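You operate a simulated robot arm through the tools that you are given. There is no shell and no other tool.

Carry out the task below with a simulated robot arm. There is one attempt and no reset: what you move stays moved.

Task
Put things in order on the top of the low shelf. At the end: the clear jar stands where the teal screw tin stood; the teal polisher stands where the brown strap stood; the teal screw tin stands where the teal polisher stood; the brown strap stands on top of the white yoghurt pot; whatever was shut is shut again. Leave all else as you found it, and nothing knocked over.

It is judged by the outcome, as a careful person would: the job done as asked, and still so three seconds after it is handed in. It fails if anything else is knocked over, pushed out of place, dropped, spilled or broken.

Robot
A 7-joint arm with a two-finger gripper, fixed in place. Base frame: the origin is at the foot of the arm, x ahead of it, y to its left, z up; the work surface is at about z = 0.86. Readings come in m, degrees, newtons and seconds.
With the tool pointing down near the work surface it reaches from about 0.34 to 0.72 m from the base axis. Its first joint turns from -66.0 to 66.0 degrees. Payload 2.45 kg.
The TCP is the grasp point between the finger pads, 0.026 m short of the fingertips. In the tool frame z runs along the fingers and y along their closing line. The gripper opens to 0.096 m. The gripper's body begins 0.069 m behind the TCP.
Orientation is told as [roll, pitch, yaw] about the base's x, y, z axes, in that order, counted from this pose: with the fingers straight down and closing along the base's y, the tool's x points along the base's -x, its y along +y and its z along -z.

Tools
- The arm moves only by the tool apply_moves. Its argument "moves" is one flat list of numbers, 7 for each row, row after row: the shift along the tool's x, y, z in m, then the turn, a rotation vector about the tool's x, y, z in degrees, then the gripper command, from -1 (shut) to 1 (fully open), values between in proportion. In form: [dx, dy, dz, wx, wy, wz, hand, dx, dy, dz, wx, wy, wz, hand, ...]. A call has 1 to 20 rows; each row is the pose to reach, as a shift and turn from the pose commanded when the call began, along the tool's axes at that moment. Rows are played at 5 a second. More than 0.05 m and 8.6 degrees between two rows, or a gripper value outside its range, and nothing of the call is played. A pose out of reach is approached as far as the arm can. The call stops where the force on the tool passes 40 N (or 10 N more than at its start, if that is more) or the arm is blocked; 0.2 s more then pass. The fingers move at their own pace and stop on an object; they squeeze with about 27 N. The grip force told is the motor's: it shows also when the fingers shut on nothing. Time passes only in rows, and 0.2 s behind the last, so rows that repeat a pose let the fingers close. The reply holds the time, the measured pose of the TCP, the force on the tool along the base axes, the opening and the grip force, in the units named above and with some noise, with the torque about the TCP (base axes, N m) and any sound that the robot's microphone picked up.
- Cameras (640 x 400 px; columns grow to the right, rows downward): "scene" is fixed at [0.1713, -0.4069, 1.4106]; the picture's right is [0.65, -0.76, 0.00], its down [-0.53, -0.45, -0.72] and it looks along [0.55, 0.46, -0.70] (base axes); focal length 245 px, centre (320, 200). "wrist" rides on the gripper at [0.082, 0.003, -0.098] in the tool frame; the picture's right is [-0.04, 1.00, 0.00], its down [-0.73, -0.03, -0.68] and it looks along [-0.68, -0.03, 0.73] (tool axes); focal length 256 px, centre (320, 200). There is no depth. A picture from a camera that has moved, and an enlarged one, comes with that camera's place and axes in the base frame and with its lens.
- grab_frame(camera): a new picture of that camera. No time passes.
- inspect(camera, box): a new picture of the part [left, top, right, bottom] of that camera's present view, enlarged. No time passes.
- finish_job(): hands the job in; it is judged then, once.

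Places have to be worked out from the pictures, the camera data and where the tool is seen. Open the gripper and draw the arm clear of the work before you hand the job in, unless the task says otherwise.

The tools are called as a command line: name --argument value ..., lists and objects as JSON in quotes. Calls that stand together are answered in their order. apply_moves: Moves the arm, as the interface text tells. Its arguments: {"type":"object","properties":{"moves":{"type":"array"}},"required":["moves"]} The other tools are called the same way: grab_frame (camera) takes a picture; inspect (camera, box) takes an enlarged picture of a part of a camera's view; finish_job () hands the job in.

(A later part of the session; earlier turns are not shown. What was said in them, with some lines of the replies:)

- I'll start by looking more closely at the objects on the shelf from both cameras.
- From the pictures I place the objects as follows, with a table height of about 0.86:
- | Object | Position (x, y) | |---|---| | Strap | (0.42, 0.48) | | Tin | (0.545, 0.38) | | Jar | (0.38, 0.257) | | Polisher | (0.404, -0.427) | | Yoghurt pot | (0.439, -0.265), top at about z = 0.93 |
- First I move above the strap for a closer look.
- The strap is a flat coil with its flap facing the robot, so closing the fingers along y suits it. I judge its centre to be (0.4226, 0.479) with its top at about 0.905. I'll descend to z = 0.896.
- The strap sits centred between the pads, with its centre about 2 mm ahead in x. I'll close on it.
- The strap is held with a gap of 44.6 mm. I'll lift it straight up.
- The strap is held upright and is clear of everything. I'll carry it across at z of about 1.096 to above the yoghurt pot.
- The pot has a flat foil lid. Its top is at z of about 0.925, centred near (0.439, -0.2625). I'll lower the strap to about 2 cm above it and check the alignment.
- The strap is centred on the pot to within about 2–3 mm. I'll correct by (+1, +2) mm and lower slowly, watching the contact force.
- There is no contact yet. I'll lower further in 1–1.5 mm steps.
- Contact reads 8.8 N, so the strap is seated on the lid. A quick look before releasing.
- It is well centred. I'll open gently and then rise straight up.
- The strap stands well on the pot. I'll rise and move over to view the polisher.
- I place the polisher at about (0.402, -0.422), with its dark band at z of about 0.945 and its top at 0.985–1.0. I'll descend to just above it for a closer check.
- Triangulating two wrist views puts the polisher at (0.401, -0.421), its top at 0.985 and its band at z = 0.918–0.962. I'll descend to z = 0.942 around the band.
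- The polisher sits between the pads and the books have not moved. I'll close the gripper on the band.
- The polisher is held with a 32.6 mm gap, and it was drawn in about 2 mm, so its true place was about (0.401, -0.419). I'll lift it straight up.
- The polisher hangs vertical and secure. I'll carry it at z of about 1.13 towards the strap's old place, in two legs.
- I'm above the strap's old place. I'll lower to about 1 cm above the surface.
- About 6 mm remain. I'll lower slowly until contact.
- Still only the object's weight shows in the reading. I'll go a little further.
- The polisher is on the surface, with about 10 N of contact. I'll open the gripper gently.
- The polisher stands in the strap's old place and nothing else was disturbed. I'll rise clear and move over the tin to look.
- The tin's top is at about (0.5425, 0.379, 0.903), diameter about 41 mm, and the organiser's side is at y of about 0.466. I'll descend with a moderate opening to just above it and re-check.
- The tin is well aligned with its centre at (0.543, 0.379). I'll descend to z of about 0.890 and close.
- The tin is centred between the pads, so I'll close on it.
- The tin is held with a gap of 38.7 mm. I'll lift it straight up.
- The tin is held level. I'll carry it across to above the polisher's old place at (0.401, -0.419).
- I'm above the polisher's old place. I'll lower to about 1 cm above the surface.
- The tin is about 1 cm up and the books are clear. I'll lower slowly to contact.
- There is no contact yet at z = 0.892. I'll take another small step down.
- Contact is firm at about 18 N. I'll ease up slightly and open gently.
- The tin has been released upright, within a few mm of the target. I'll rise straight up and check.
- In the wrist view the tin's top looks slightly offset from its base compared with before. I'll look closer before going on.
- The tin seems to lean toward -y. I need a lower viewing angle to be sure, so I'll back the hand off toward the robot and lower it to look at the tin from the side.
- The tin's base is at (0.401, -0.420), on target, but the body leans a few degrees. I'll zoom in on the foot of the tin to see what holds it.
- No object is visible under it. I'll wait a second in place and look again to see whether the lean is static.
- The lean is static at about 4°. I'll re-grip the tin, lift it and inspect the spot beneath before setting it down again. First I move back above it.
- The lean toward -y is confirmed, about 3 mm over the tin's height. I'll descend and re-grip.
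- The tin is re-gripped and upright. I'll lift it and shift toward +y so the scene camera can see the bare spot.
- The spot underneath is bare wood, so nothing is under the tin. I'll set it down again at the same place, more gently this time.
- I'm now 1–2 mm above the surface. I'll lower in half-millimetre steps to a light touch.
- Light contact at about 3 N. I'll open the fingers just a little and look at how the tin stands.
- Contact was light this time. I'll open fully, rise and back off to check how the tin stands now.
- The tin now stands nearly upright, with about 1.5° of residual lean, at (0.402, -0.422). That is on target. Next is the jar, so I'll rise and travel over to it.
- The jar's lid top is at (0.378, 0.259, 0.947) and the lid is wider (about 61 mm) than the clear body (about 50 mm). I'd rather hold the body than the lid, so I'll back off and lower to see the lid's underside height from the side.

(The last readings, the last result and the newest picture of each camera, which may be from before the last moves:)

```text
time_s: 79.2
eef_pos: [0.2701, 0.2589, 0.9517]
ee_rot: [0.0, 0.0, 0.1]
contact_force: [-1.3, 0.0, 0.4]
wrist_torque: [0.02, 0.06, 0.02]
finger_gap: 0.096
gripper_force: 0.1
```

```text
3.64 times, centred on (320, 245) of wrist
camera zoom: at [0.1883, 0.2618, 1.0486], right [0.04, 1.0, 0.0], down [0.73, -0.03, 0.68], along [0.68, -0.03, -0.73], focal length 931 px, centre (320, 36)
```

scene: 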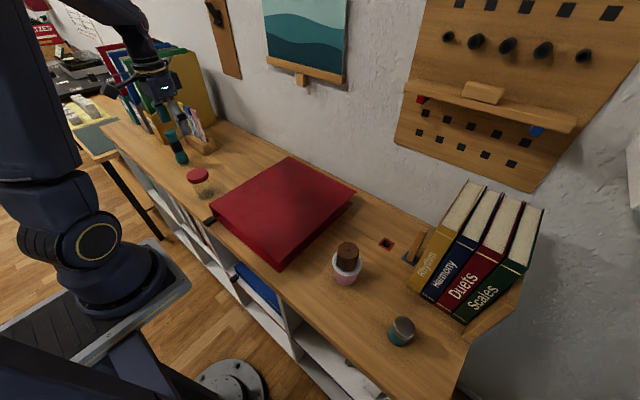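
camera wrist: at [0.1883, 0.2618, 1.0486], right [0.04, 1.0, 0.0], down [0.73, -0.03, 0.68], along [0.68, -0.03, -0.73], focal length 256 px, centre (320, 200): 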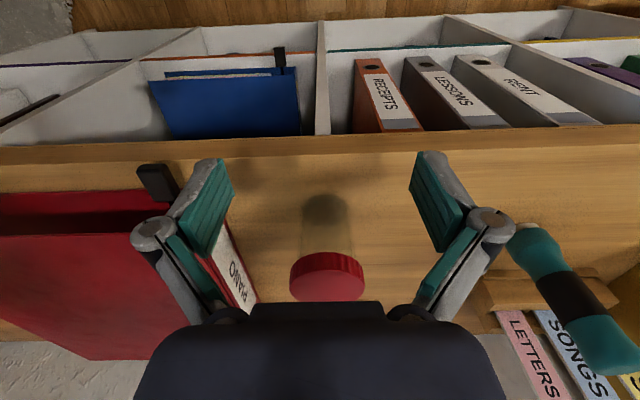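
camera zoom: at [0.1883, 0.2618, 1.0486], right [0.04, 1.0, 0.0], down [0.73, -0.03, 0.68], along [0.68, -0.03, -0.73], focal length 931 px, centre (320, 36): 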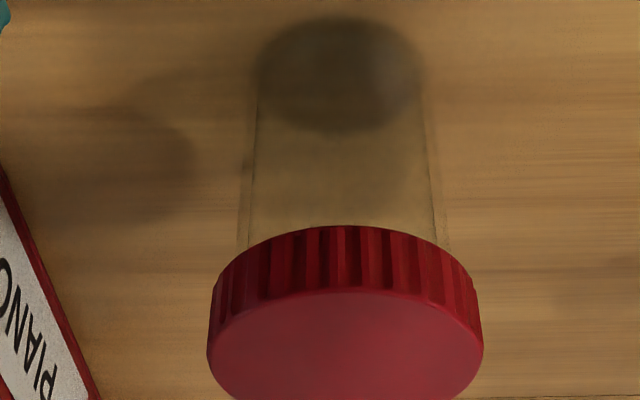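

The body is about 51 mm across and the lid spans z of about 0.933–0.947. The pads reach about 39 mm above the TCP, so gripping at z = 0.888 stays below the lid. I'll rise, move over the jar and hover for an alignment check.

apply_moves --moves '[0, 0, -0.04, 0, 0, 0, 1, 0, 0, -0.08, 0, 0, 0, 1, -0.035, 0, -0.08, 0, 0, 0, 1, -0.075, 0, -0.08, 0, 0, 0, 1, -0.1, 0, -0.075, 0, 0, 0, 1, -0.1087, 0, -0.06, 0, 0, 0, 1, -0.1087, 0, -0.055, 0, 0, 0, 1, -0.1087, 0, -0.055, 0, 0, 0, 1]'

grab_frame --camera "wrist"

```text
time_s: 81.0
eef_pos: [0.3783, 0.2584, 1.0061]
ee_rot: [0.0, -0.1, 0.0]
contact_force: [-0.7, 0.3, -0.1]
wrist_torque: [0.04, 0.02, -0.03]
finger_gap: 0.0962
gripper_force: 0.1
```

```text
taken
camera wrist: at [0.2964, 0.2627, 1.1034], right [0.04, 1.0, 0.0], down [0.73, -0.03, 0.68], along [0.68, -0.03, -0.73], focal length 256 px, centre (320, 200)
```

wrist: 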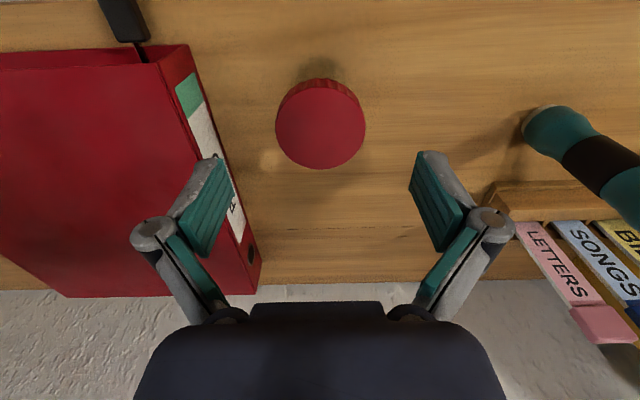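

The lid is centred in view at y = 0.259. I'll descend around the jar to z of about 0.888, with the fingertips just above the surface and the pads below the lid.

apply_moves --moves '[0.001, 0, 0.02, 0, 0, 0, 0.85, 0.001, 0, 0.045, 0, 0, 0, 0.85, 0.001, 0, 0.07, 0, 0, 0, 0.85, 0.001, 0, 0.09, 0, 0, 0, 0.85, 0.001, 0, 0.105, 0, 0, 0, 0.85, 0.001, 0, 0.113, 0, 0, 0, 0.85, 0.001, 0, 0.117, 0, 0, 0, 0.85, 0.001, 0, 0.118, 0, 0, 0, 0.85, 0.001, 0, 0.118, 0, 0, 0, 0.85]'

grab_frame --camera "wrist"

inspect --camera "scene" --box '[150, 130, 270, 220]'

```text
time_s: 83.0
eef_pos: [0.378, 0.2606, 0.8875]
ee_rot: [0.2, -0.1, -0.1]
contact_force: [1.7, 1.7, 9.4]
wrist_torque: [-0.06, 0.07, -0.02]
finger_gap: 0.0899
gripper_force: 1.0
```

```text
taken
camera wrist: at [0.2954, 0.2625, 0.9852], right [0.04, 1.0, 0.0], down [0.73, -0.03, 0.68], along [0.68, -0.03, -0.73], focal length 256 px, centre (320, 200)
```

wrist: 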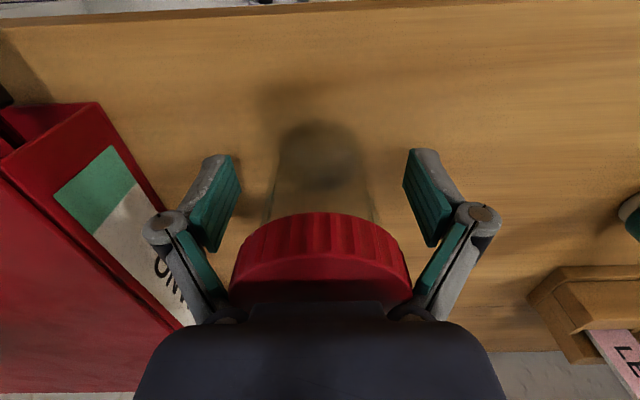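

```text
4.44 times, centred on (210, 175) of scene
camera zoom: at [0.1713, -0.4069, 1.4106], right [0.65, -0.76, 0.0], down [-0.53, -0.45, -0.72], along [0.55, 0.46, -0.7], focal length 1089 px, centre (809, 311)
```

zoom: 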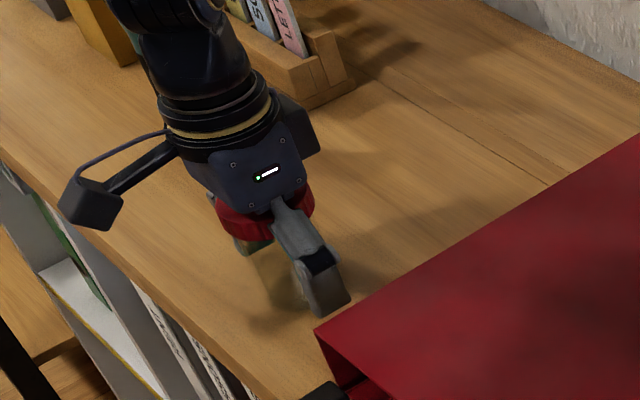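

The reading shows a 9.4 N push, so the wide lid is touching the inner finger links near the palm. This low grip on the body doesn't fit. I'll open fully and rise a few centimetres right away.

apply_moves --moves '[0, 0, -0.002, 0, 0, 0, 1, 0, 0, -0.006, 0, 0, 0, 1, 0, 0, -0.015, 0, 0, 0, 1, 0, 0, -0.03, 0, 0, 0, 1, 0, 0, -0.05, 0, 0, 0, 1, 0, 0, -0.05, 0, 0, 0, 1]'

grab_frame --camera "wrist"

inspect --camera "scene" --box '[150, 130, 270, 220]'

```text
time_s: 84.4
eef_pos: [0.3773, 0.2585, 0.9381]
ee_rot: [0.0, -0.1, -0.1]
contact_force: [1.1, -0.1, -0.6]
wrist_torque: [0.01, 0.0, 0.0]
finger_gap: 0.0959
gripper_force: 0.0
```

```text
taken
camera wrist: at [0.2954, 0.2619, 1.0351], right [0.04, 1.0, 0.0], down [0.73, -0.03, 0.68], along [0.68, -0.03, -0.73], focal length 256 px, centre (320, 200)
```

wrist: 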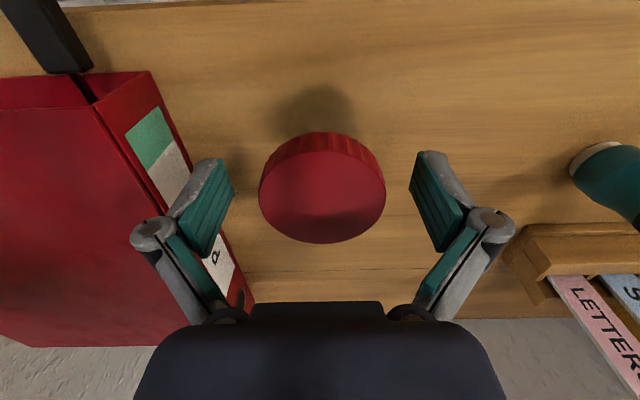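

```text
4.44 times, centred on (210, 175) of scene
camera zoom: at [0.1713, -0.4069, 1.4106], right [0.65, -0.76, 0.0], down [-0.53, -0.45, -0.72], along [0.55, 0.46, -0.7], focal length 1089 px, centre (809, 311)
```

zoom: 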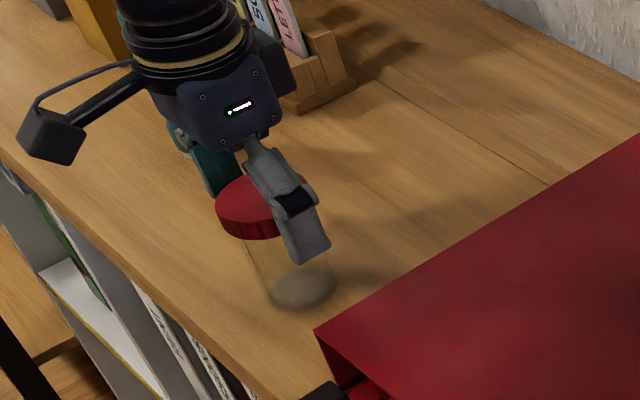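

The jar stands undisturbed, with its lid at z = 0.933–0.947 level with the TCP. I'll grip it by the ribbed lid and then test with a tiny lift to see whether the whole jar comes along.

apply_moves --moves '[0.001, 0.0005, -0.001, 0, 0, 0, 0.7, 0.001, 0.0005, -0.001, 0, 0, 0, 0.5, 0.001, 0.0005, -0.001, 0, 0, 0, 0.35, 0.001, 0.0005, -0.001, 0, 0, 0, 0.2, 0.001, 0.0005, -0.001, 0, 0, 0, 0, 0.001, 0.0005, -0.001, 0, 0, 0, -1, 0.001, 0.0005, -0.001, 0, 0, 0, -1, 0.001, 0.0005, -0.001, 0, 0, 0, -1]'

inspect --camera "wrist" --box '[220, 100, 420, 260]'

inspect --camera "scene" --box '[170, 150, 250, 210]'

```text
time_s: 86.2
eef_pos: [0.3758, 0.2601, 0.9392]
ee_rot: [0.0, 0.0, 0.0]
contact_force: [-0.1, 1.4, 2.9]
wrist_torque: [-0.01, -0.02, 0.01]
finger_gap: 0.0587
gripper_force: 26.8
```

```text
2.50 times, centred on (320, 180) of wrist
camera zoom: at [0.2946, 0.2622, 1.036], right [0.04, 1.0, 0.0], down [0.73, -0.03, 0.68], along [0.68, -0.03, -0.73], focal length 640 px, centre (320, 250)
```

zoom: 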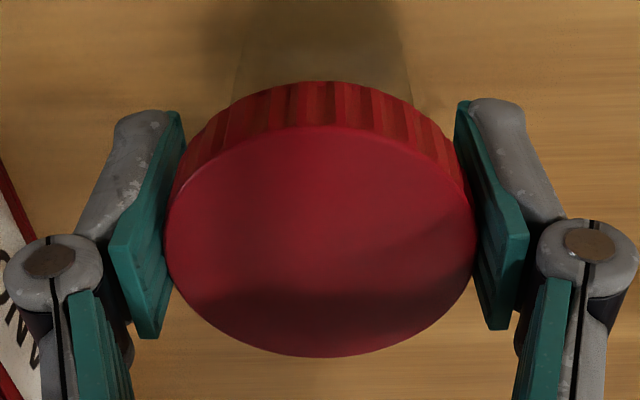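

```text
6.67 times, centred on (210, 180) of scene
camera zoom: at [0.1713, -0.4069, 1.4106], right [0.65, -0.76, 0.0], down [-0.53, -0.45, -0.72], along [0.55, 0.46, -0.7], focal length 1633 px, centre (1053, 333)
```

zoom: 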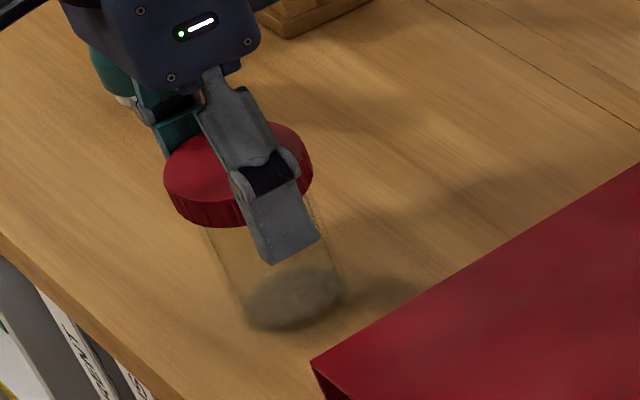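

The lid is gripped with a gap of 58.7 mm. I'll lift 5 mm and check the jar's foot.

apply_moves --moves '[0, 0, -0.001, 0, 0, 0, -1, 0, 0, -0.002, 0, 0, 0, -1, 0, 0, -0.0035, 0, 0, 0, -1, 0, 0, -0.005, 0, 0, 0, -1, 0, 0, -0.005, 0, 0, 0, -1]'

inspect --camera "scene" --box '[170, 150, 250, 210]'

inspect --camera "wrist" --box '[220, 60, 420, 220]'

```text
time_s: 87.4
eef_pos: [0.3763, 0.2598, 0.9437]
ee_rot: [0.0, 0.1, 0.0]
contact_force: [-0.6, 0.0, -0.8]
wrist_torque: [0.02, 0.0, 0.02]
finger_gap: 0.0584
gripper_force: 27.2
```

```text
6.67 times, centred on (210, 180) of scene
camera zoom: at [0.1714, -0.4068, 1.4106], right [0.65, -0.76, 0.0], down [-0.53, -0.45, -0.72], along [0.55, 0.46, -0.7], focal length 1633 px, centre (1053, 333)
```

zoom: 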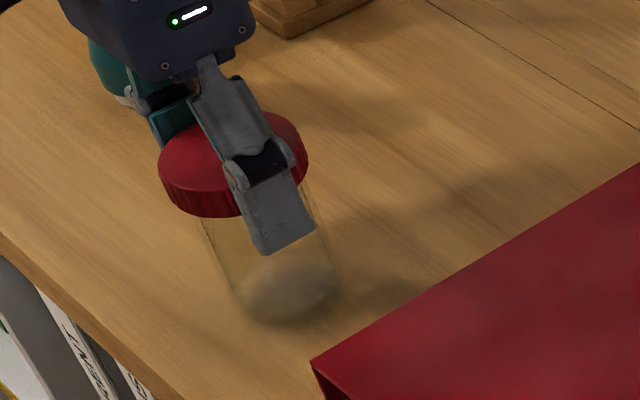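

```text
2.50 times, centred on (320, 140) of wrist
camera zoom: at [0.2946, 0.2629, 1.0416], right [0.04, 1.0, 0.0], down [0.73, -0.03, 0.68], along [0.68, -0.03, -0.73], focal length 640 px, centre (320, 350)
```

zoom: 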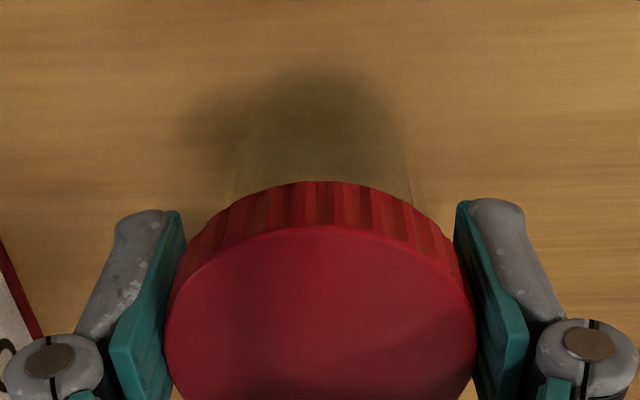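

The jar's foot moves up with the lid, so the lid is firmly attached. I'll lift 3 cm more, slowly, and confirm.

apply_moves --moves '[0, 0, -0.005, 0, 0, 0, -1, 0, 0, -0.01, 0, 0, 0, -1, 0, 0, -0.018, 0, 0, 0, -1, 0, 0, -0.025, 0, 0, 0, -1, 0, 0, -0.03, 0, 0, 0, -1, 0, 0, -0.03, 0, 0, 0, -1]'

inspect --camera "scene" --box '[170, 130, 250, 210]'

grab_frame --camera "wrist"

```text
time_s: 88.8
eef_pos: [0.3768, 0.2604, 0.9745]
ee_rot: [0.2, -0.1, 0.0]
contact_force: [0.0, -0.1, -1.4]
wrist_torque: [0.02, -0.01, -0.03]
finger_gap: 0.0584
gripper_force: 27.2
```

```text
5.00 times, centred on (210, 170) of scene
camera zoom: at [0.1714, -0.4068, 1.4106], right [0.65, -0.76, 0.0], down [-0.53, -0.45, -0.72], along [0.55, 0.46, -0.7], focal length 1225 px, centre (870, 350)
```

zoom: 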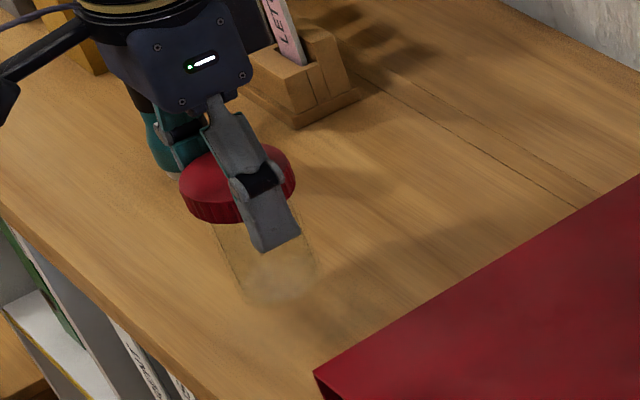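

```text
taken
camera wrist: at [0.2946, 0.2627, 1.0716], right [0.04, 1.0, 0.0], down [0.73, -0.03, 0.68], along [0.68, -0.03, -0.73], focal length 256 px, centre (320, 200)
```

wrist: 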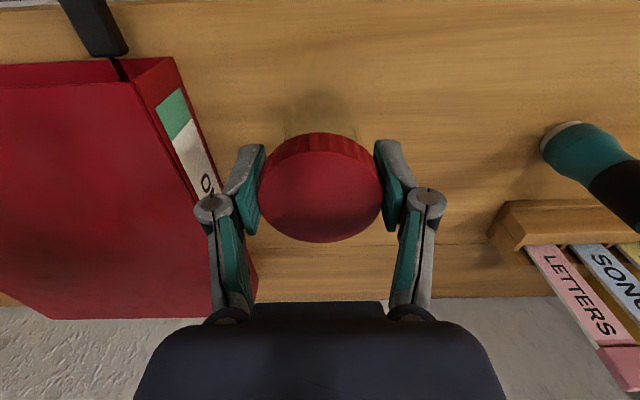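

The whole jar is hanging from its lid and is stable. I'll raise it and carry it over to the tin's old place at (0.543, 0.379).

apply_moves --moves '[0, 0, -0.025, 0, 0, 0, -1, 0, 0, -0.055, 0, 0, 0, -1, 0, 0, -0.07, 0, 0, 0, -1, -0.017, 0.012, -0.075, 0, 0, 0, -1, -0.045, 0.032, -0.075, 0, 0, 0, -1, -0.075, 0.054, -0.075, 0, 0, 0, -1, -0.105, 0.0755, -0.075, 0, 0, 0, -1, -0.135, 0.097, -0.075, 0, 0, 0, -1, -0.155, 0.1115, -0.075, 0, 0, 0, -1, -0.1663, 0.1197, -0.075, 0, 0, 0, -1, -0.1663, 0.1197, -0.075, 0, 0, 0, -1]'

grab_frame --camera "wrist"

inspect --camera "scene" --box '[150, 80, 270, 200]'

```text
time_s: 91.2
eef_pos: [0.5433, 0.3787, 1.0494]
ee_rot: [0.0, 0.1, 0.0]
contact_force: [-0.1, 0.3, -1.9]
wrist_torque: [0.0, 0.01, 0.03]
finger_gap: 0.0583
gripper_force: 26.7
```

```text
taken
camera wrist: at [0.4616, 0.3823, 1.1478], right [0.04, 1.0, 0.0], down [0.73, -0.03, 0.68], along [0.68, -0.03, -0.73], focal length 256 px, centre (320, 200)
```

wrist: 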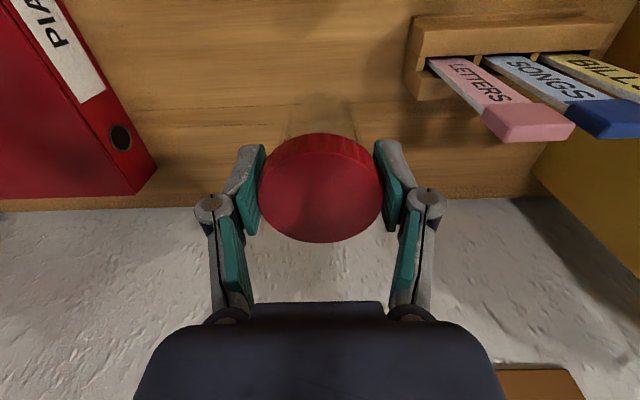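

```text
3.33 times, centred on (210, 140) of scene
camera zoom: at [0.1714, -0.4068, 1.4106], right [0.65, -0.76, 0.0], down [-0.53, -0.45, -0.72], along [0.55, 0.46, -0.7], focal length 816 px, centre (687, 400)
```

zoom: 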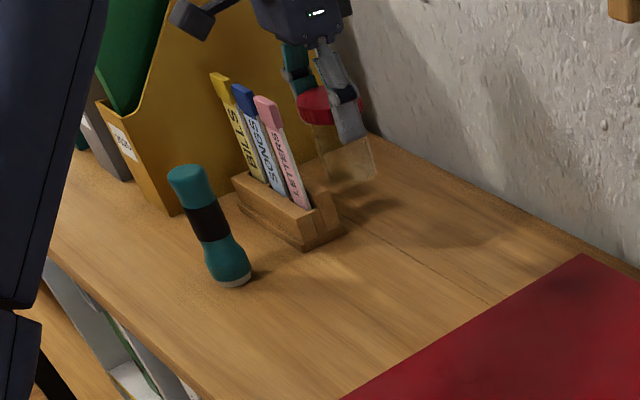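

The jar is over the tin's old spot, which is bare wood. I'll lower to about 8 mm above contact.

apply_moves --moves '[0, 0, 0.02, 0, 0, 0, -1, 0, 0, 0.05, 0, 0, 0, -1, 0, 0, 0.075, 0, 0, 0, -1, 0, 0, 0.092, 0, 0, 0, -1, 0, 0, 0.1, 0, 0, 0, -1, 0, 0, 0.102, 0, 0, 0, -1, 0, 0, 0.102, 0, 0, 0, -1]'

inspect --camera "scene" --box '[150, 80, 270, 200]'

grab_frame --camera "wrist"

```text
time_s: 92.8
eef_pos: [0.5416, 0.3783, 0.9458]
ee_rot: [0.1, 0.1, -0.1]
contact_force: [-0.8, -0.7, -1.7]
wrist_torque: [0.02, 0.0, 0.03]
finger_gap: 0.0579
gripper_force: 27.0
```

```text
3.33 times, centred on (210, 140) of scene
camera zoom: at [0.1714, -0.4068, 1.4106], right [0.65, -0.76, 0.0], down [-0.53, -0.45, -0.72], along [0.55, 0.46, -0.7], focal length 816 px, centre (687, 400)
```

zoom: 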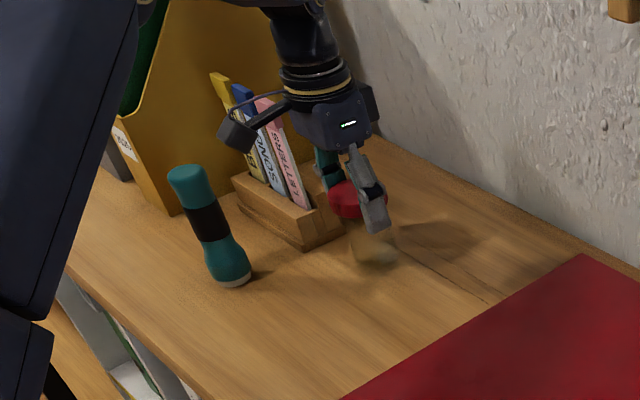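

```text
taken
camera wrist: at [0.4598, 0.3817, 1.0443], right [0.04, 1.0, 0.0], down [0.73, -0.03, 0.68], along [0.68, -0.03, -0.73], focal length 256 px, centre (320, 200)
```

wrist: 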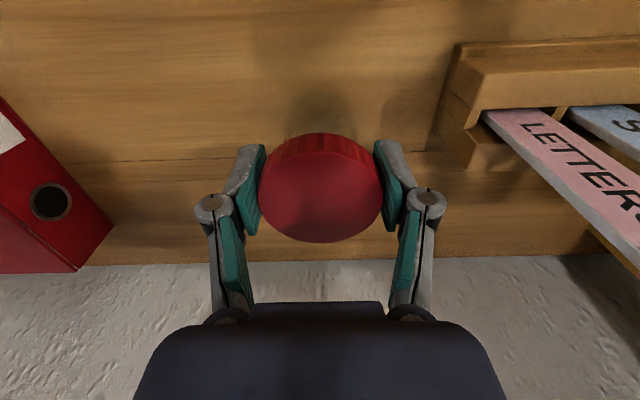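

Clearance to the organiser is good. I'll lower slowly.

apply_moves --moves '[0, 0, 0.002, 0, 0, 0, -1, 0, 0, 0.004, 0, 0, 0, -1, 0, 0, 0.0055, 0, 0, 0, -1, 0, 0, 0.0068, 0, 0, 0, -1, 0, 0, 0.0068, 0, 0, 0, -1]'

```text
time_s: 94.0
eef_pos: [0.5428, 0.3786, 0.9396]
ee_rot: [0.1, 0.0, 0.0]
contact_force: [-0.5, -0.2, -2.1]
wrist_torque: [0.05, 0.03, -0.04]
finger_gap: 0.0582
gripper_force: 27.1
```

Not down yet. I'll continue in sub-millimetre steps.

apply_moves --moves '[0, 0, 0.0006, 0, 0, 0, -1, 0, 0, 0.0012, 0, 0, 0, -1, 0, 0, 0.0012, 0, 0, 0, -1]'

```text
time_s: 94.8
eef_pos: [0.5415, 0.3795, 0.9392]
ee_rot: [0.0, 0.1, 0.0]
contact_force: [0.5, 0.0, -1.3]
wrist_torque: [0.02, -0.01, -0.03]
finger_gap: 0.058
gripper_force: 26.7
```

apply_moves --moves '[0, 0, 0.0005, 0, 0, 0, -1, 0, 0, 0.001, 0, 0, 0, -1, 0, 0, 0.001, 0, 0, 0, -1]'

```text
time_s: 95.6
eef_pos: [0.5428, 0.3799, 0.9391]
ee_rot: [0.0, 0.1, 0.0]
contact_force: [0.5, 0.3, -0.3]
wrist_torque: [0.0, 0.0, 0.03]
finger_gap: 0.0579
gripper_force: 26.7
```

The weight is now being taken up, with the force going from -1.9 to -0.3 N. One more half-millimetre.

apply_moves --moves '[0, 0, 0.0005, 0, 0, 0, -1, 0, 0, 0.0007, 0, 0, 0, -1, 0, 0, 0.0007, 0, 0, 0, -1]'

```text
time_s: 96.4
eef_pos: [0.5427, 0.3794, 0.9377]
ee_rot: [0.1, -0.1, -0.1]
contact_force: [-1.1, 1.0, 6.4]
wrist_torque: [-0.06, 0.05, -0.03]
finger_gap: 0.0579
gripper_force: 27.5
```

The jar is seated with 6.4 N of contact. I'll open gently, only as wide as needed.

apply_moves --moves '[0, 0, -0.0004, 0, 0, 0, 0, 0, 0, -0.0004, 0, 0, 0, 0.15, 0, 0, -0.0004, 0, 0, 0, 0.22, 0, 0, -0.0004, 0, 0, 0, 0.3, 0, 0, -0.0004, 0, 0, 0, 0.4, 0, 0, -0.0004, 0, 0, 0, 0.55, 0, 0, -0.0004, 0, 0, 0, 0.6, 0, 0, -0.0004, 0, 0, 0, 0.6]'

grab_frame --camera "wrist"

inspect --camera "scene" --box '[150, 80, 270, 200]'

```text
time_s: 98.2
eef_pos: [0.542, 0.3787, 0.9377]
ee_rot: [0.1, 0.1, 0.0]
contact_force: [-0.4, 0.1, 0.8]
wrist_torque: [0.03, 0.03, 0.01]
finger_gap: 0.077
gripper_force: 0.1
```

```text
taken
camera wrist: at [0.4607, 0.382, 1.036], right [0.04, 1.0, 0.0], down [0.73, -0.03, 0.68], along [0.68, -0.03, -0.73], focal length 256 px, centre (320, 200)
```

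wrist: 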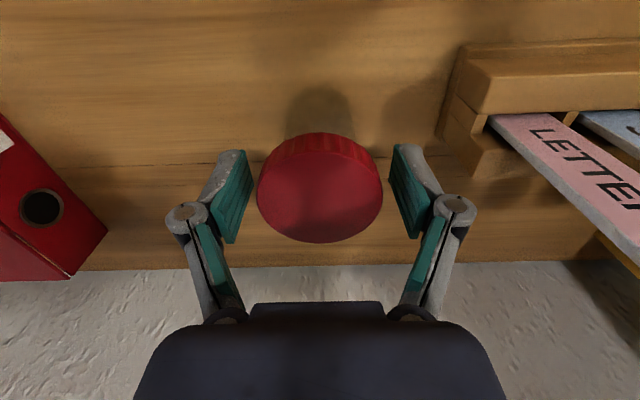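

```text
3.33 times, centred on (210, 140) of scene
camera zoom: at [0.1713, -0.4069, 1.4106], right [0.65, -0.76, 0.0], down [-0.53, -0.45, -0.72], along [0.55, 0.46, -0.7], focal length 816 px, centre (687, 400)
```

zoom: 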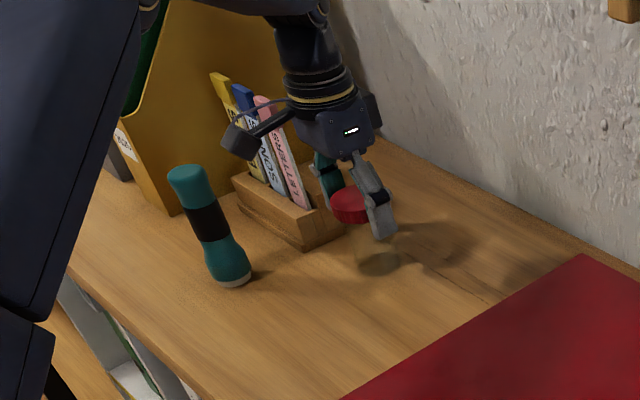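

The jar stands freely in the tin's old place. I'll rise straight up and draw the arm away to check the whole scene.

apply_moves --moves '[0, 0, -0.01, 0, 0, 0, 0.6, 0, 0, -0.03, 0, 0, 0, 0.6, 0, 0, -0.065, 0, 0, 0, 0.6, 0, 0, -0.105, 0, 0, 0, 0.8, 0, 0, -0.145, 0, 0, 0, 1, 0, 0, -0.185, 0, 0, 0, 1, 0.02, -0.03, -0.215, 0, 0, 0, 1, 0.05, -0.06, -0.235, 0, 0, 0, 1, 0.085, -0.09, -0.24, 0, 0, 0, 1, 0.115, -0.12, -0.24, 0, 0, 0, 1, 0.14, -0.15, -0.24, 0, 0, 0, 1, 0.15, -0.19, -0.24, 0, 0, 0, 1, 0.15, -0.2, -0.24, 0, 0, 0, 1]'

grab_frame --camera "scene"

grab_frame --camera "wrist"

inspect --camera "scene" --box '[150, 100, 270, 200]'

inspect --camera "scene" --box '[320, 220, 480, 360]'

```text
time_s: 101.0
eef_pos: [0.3917, 0.1772, 1.1772]
ee_rot: [-0.1, 0.0, 0.1]
contact_force: [-0.3, 1.3, -0.3]
wrist_torque: [0.0, 0.01, 0.0]
finger_gap: 0.0959
gripper_force: 0.0
```

```text
taken
```

scene: 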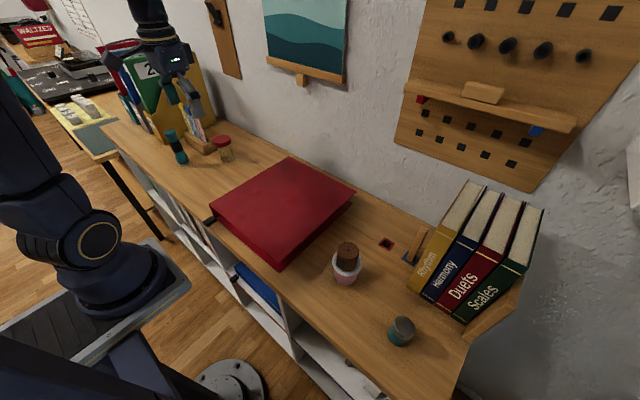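

```text
taken
camera wrist: at [0.3099, 0.1807, 1.2753], right [0.04, 1.0, 0.0], down [0.73, -0.03, 0.68], along [0.68, -0.03, -0.73], focal length 256 px, centre (320, 200)
```

wrist: 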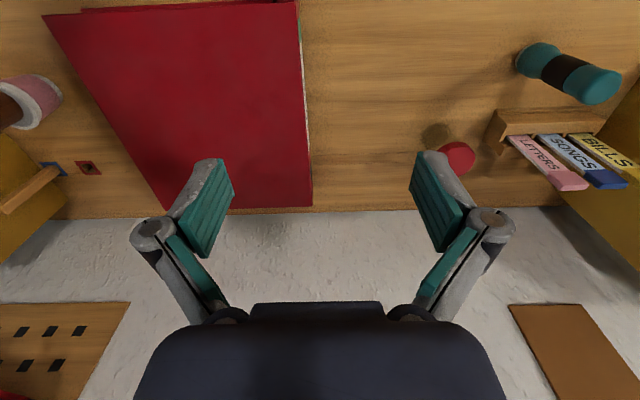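

```text
4.00 times, centred on (210, 150) of scene
camera zoom: at [0.1713, -0.4069, 1.4106], right [0.65, -0.76, 0.0], down [-0.53, -0.45, -0.72], along [0.55, 0.46, -0.7], focal length 980 px, centre (760, 400)
```

zoom: 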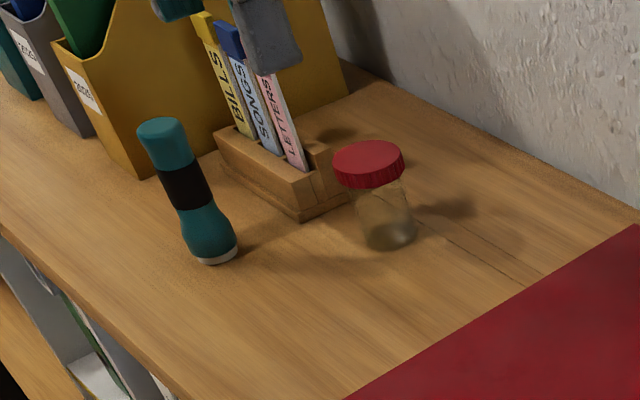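

```text
2.86 times, centred on (400, 290) of scene
camera zoom: at [0.1713, -0.4069, 1.4106], right [0.65, -0.76, 0.0], down [-0.53, -0.45, -0.72], along [0.55, 0.46, -0.7], focal length 700 px, centre (91, -57)
```

zoom: 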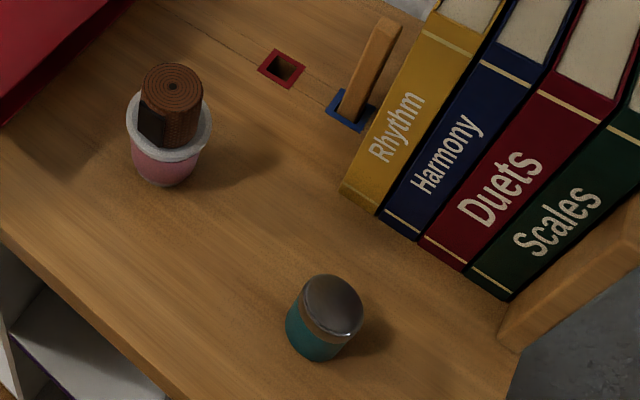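

Everything is in place:
- The strap is on the yoghurt pot.
- The tin is at the polisher's spot.
- The polisher is at the strap's spot.
- The jar, still closed, is at the tin's spot.
- The books, binder, cards and pot have not moved.

I'll draw the open gripper up to about the starting pose and take a last look.

apply_moves --moves '[0, 0.03, -0.01, 0, 0, 0, 1, 0, 0.07, -0.02, 0, 0, 0, 1, 0, 0.1, -0.025, 0, 0, 0, 1, 0, 0.108, -0.025, 0, 0, 0, 1, 0, 0.108, -0.025, 0, 0, 0, 1, 0, 0.108, -0.025, 0, 0, 0, 1]'

grab_frame --camera "scene"

grab_frame --camera "wrist"

```text
time_s: 102.4
eef_pos: [0.3932, 0.2883, 1.2032]
ee_rot: [0.0, 0.1, 0.0]
contact_force: [-0.1, 0.3, -0.1]
wrist_torque: [-0.01, 0.03, 0.0]
finger_gap: 0.096
gripper_force: 0.1
```

```text
taken
```

scene: 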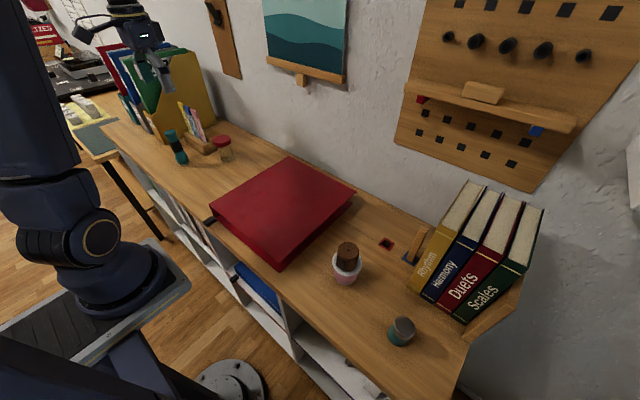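

```text
taken
camera wrist: at [0.3107, 0.2905, 1.3011], right [0.04, 1.0, 0.0], down [0.73, -0.03, 0.68], along [0.68, -0.03, -0.73], focal length 256 px, centre (320, 200)
```

wrist: 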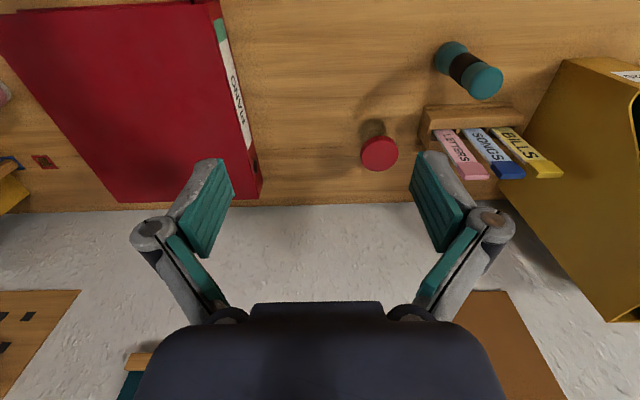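

The final pictures show all four objects standing in their asked places, everything else as it was, and the arm clear with the gripper open. I'm handing the job in.

finish_job

```text
The job is handed in.
```

The shelf is in the order you asked for, and I've handed the job in. No verdict came back; the final pictures show everything standing and nothing else moved.

- **Brown strap:** it stands on top of the white yoghurt pot, centred on the lid.
- **Teal polisher:** it stands where the strap stood.
- **Teal screw tin:** it stands where the polisher stood, within about 2 mm. It leaned about 4° after the first placement, so I picked it up and set it down again more gently. It then leaned about 1.5°. I found nothing underneath it and don't know the cause.
- **Clear jar:** it stands where the tin stood, still shut. I carried it by its lid because the lid was too wide for the gripper to hold the body. A small test lift first showed the lid was firmly attached. While I tried to grip the body, the gripper pressed on the lid with about 9 N; the jar did not move.

The gripper is open and the arm is clear of the shelf.
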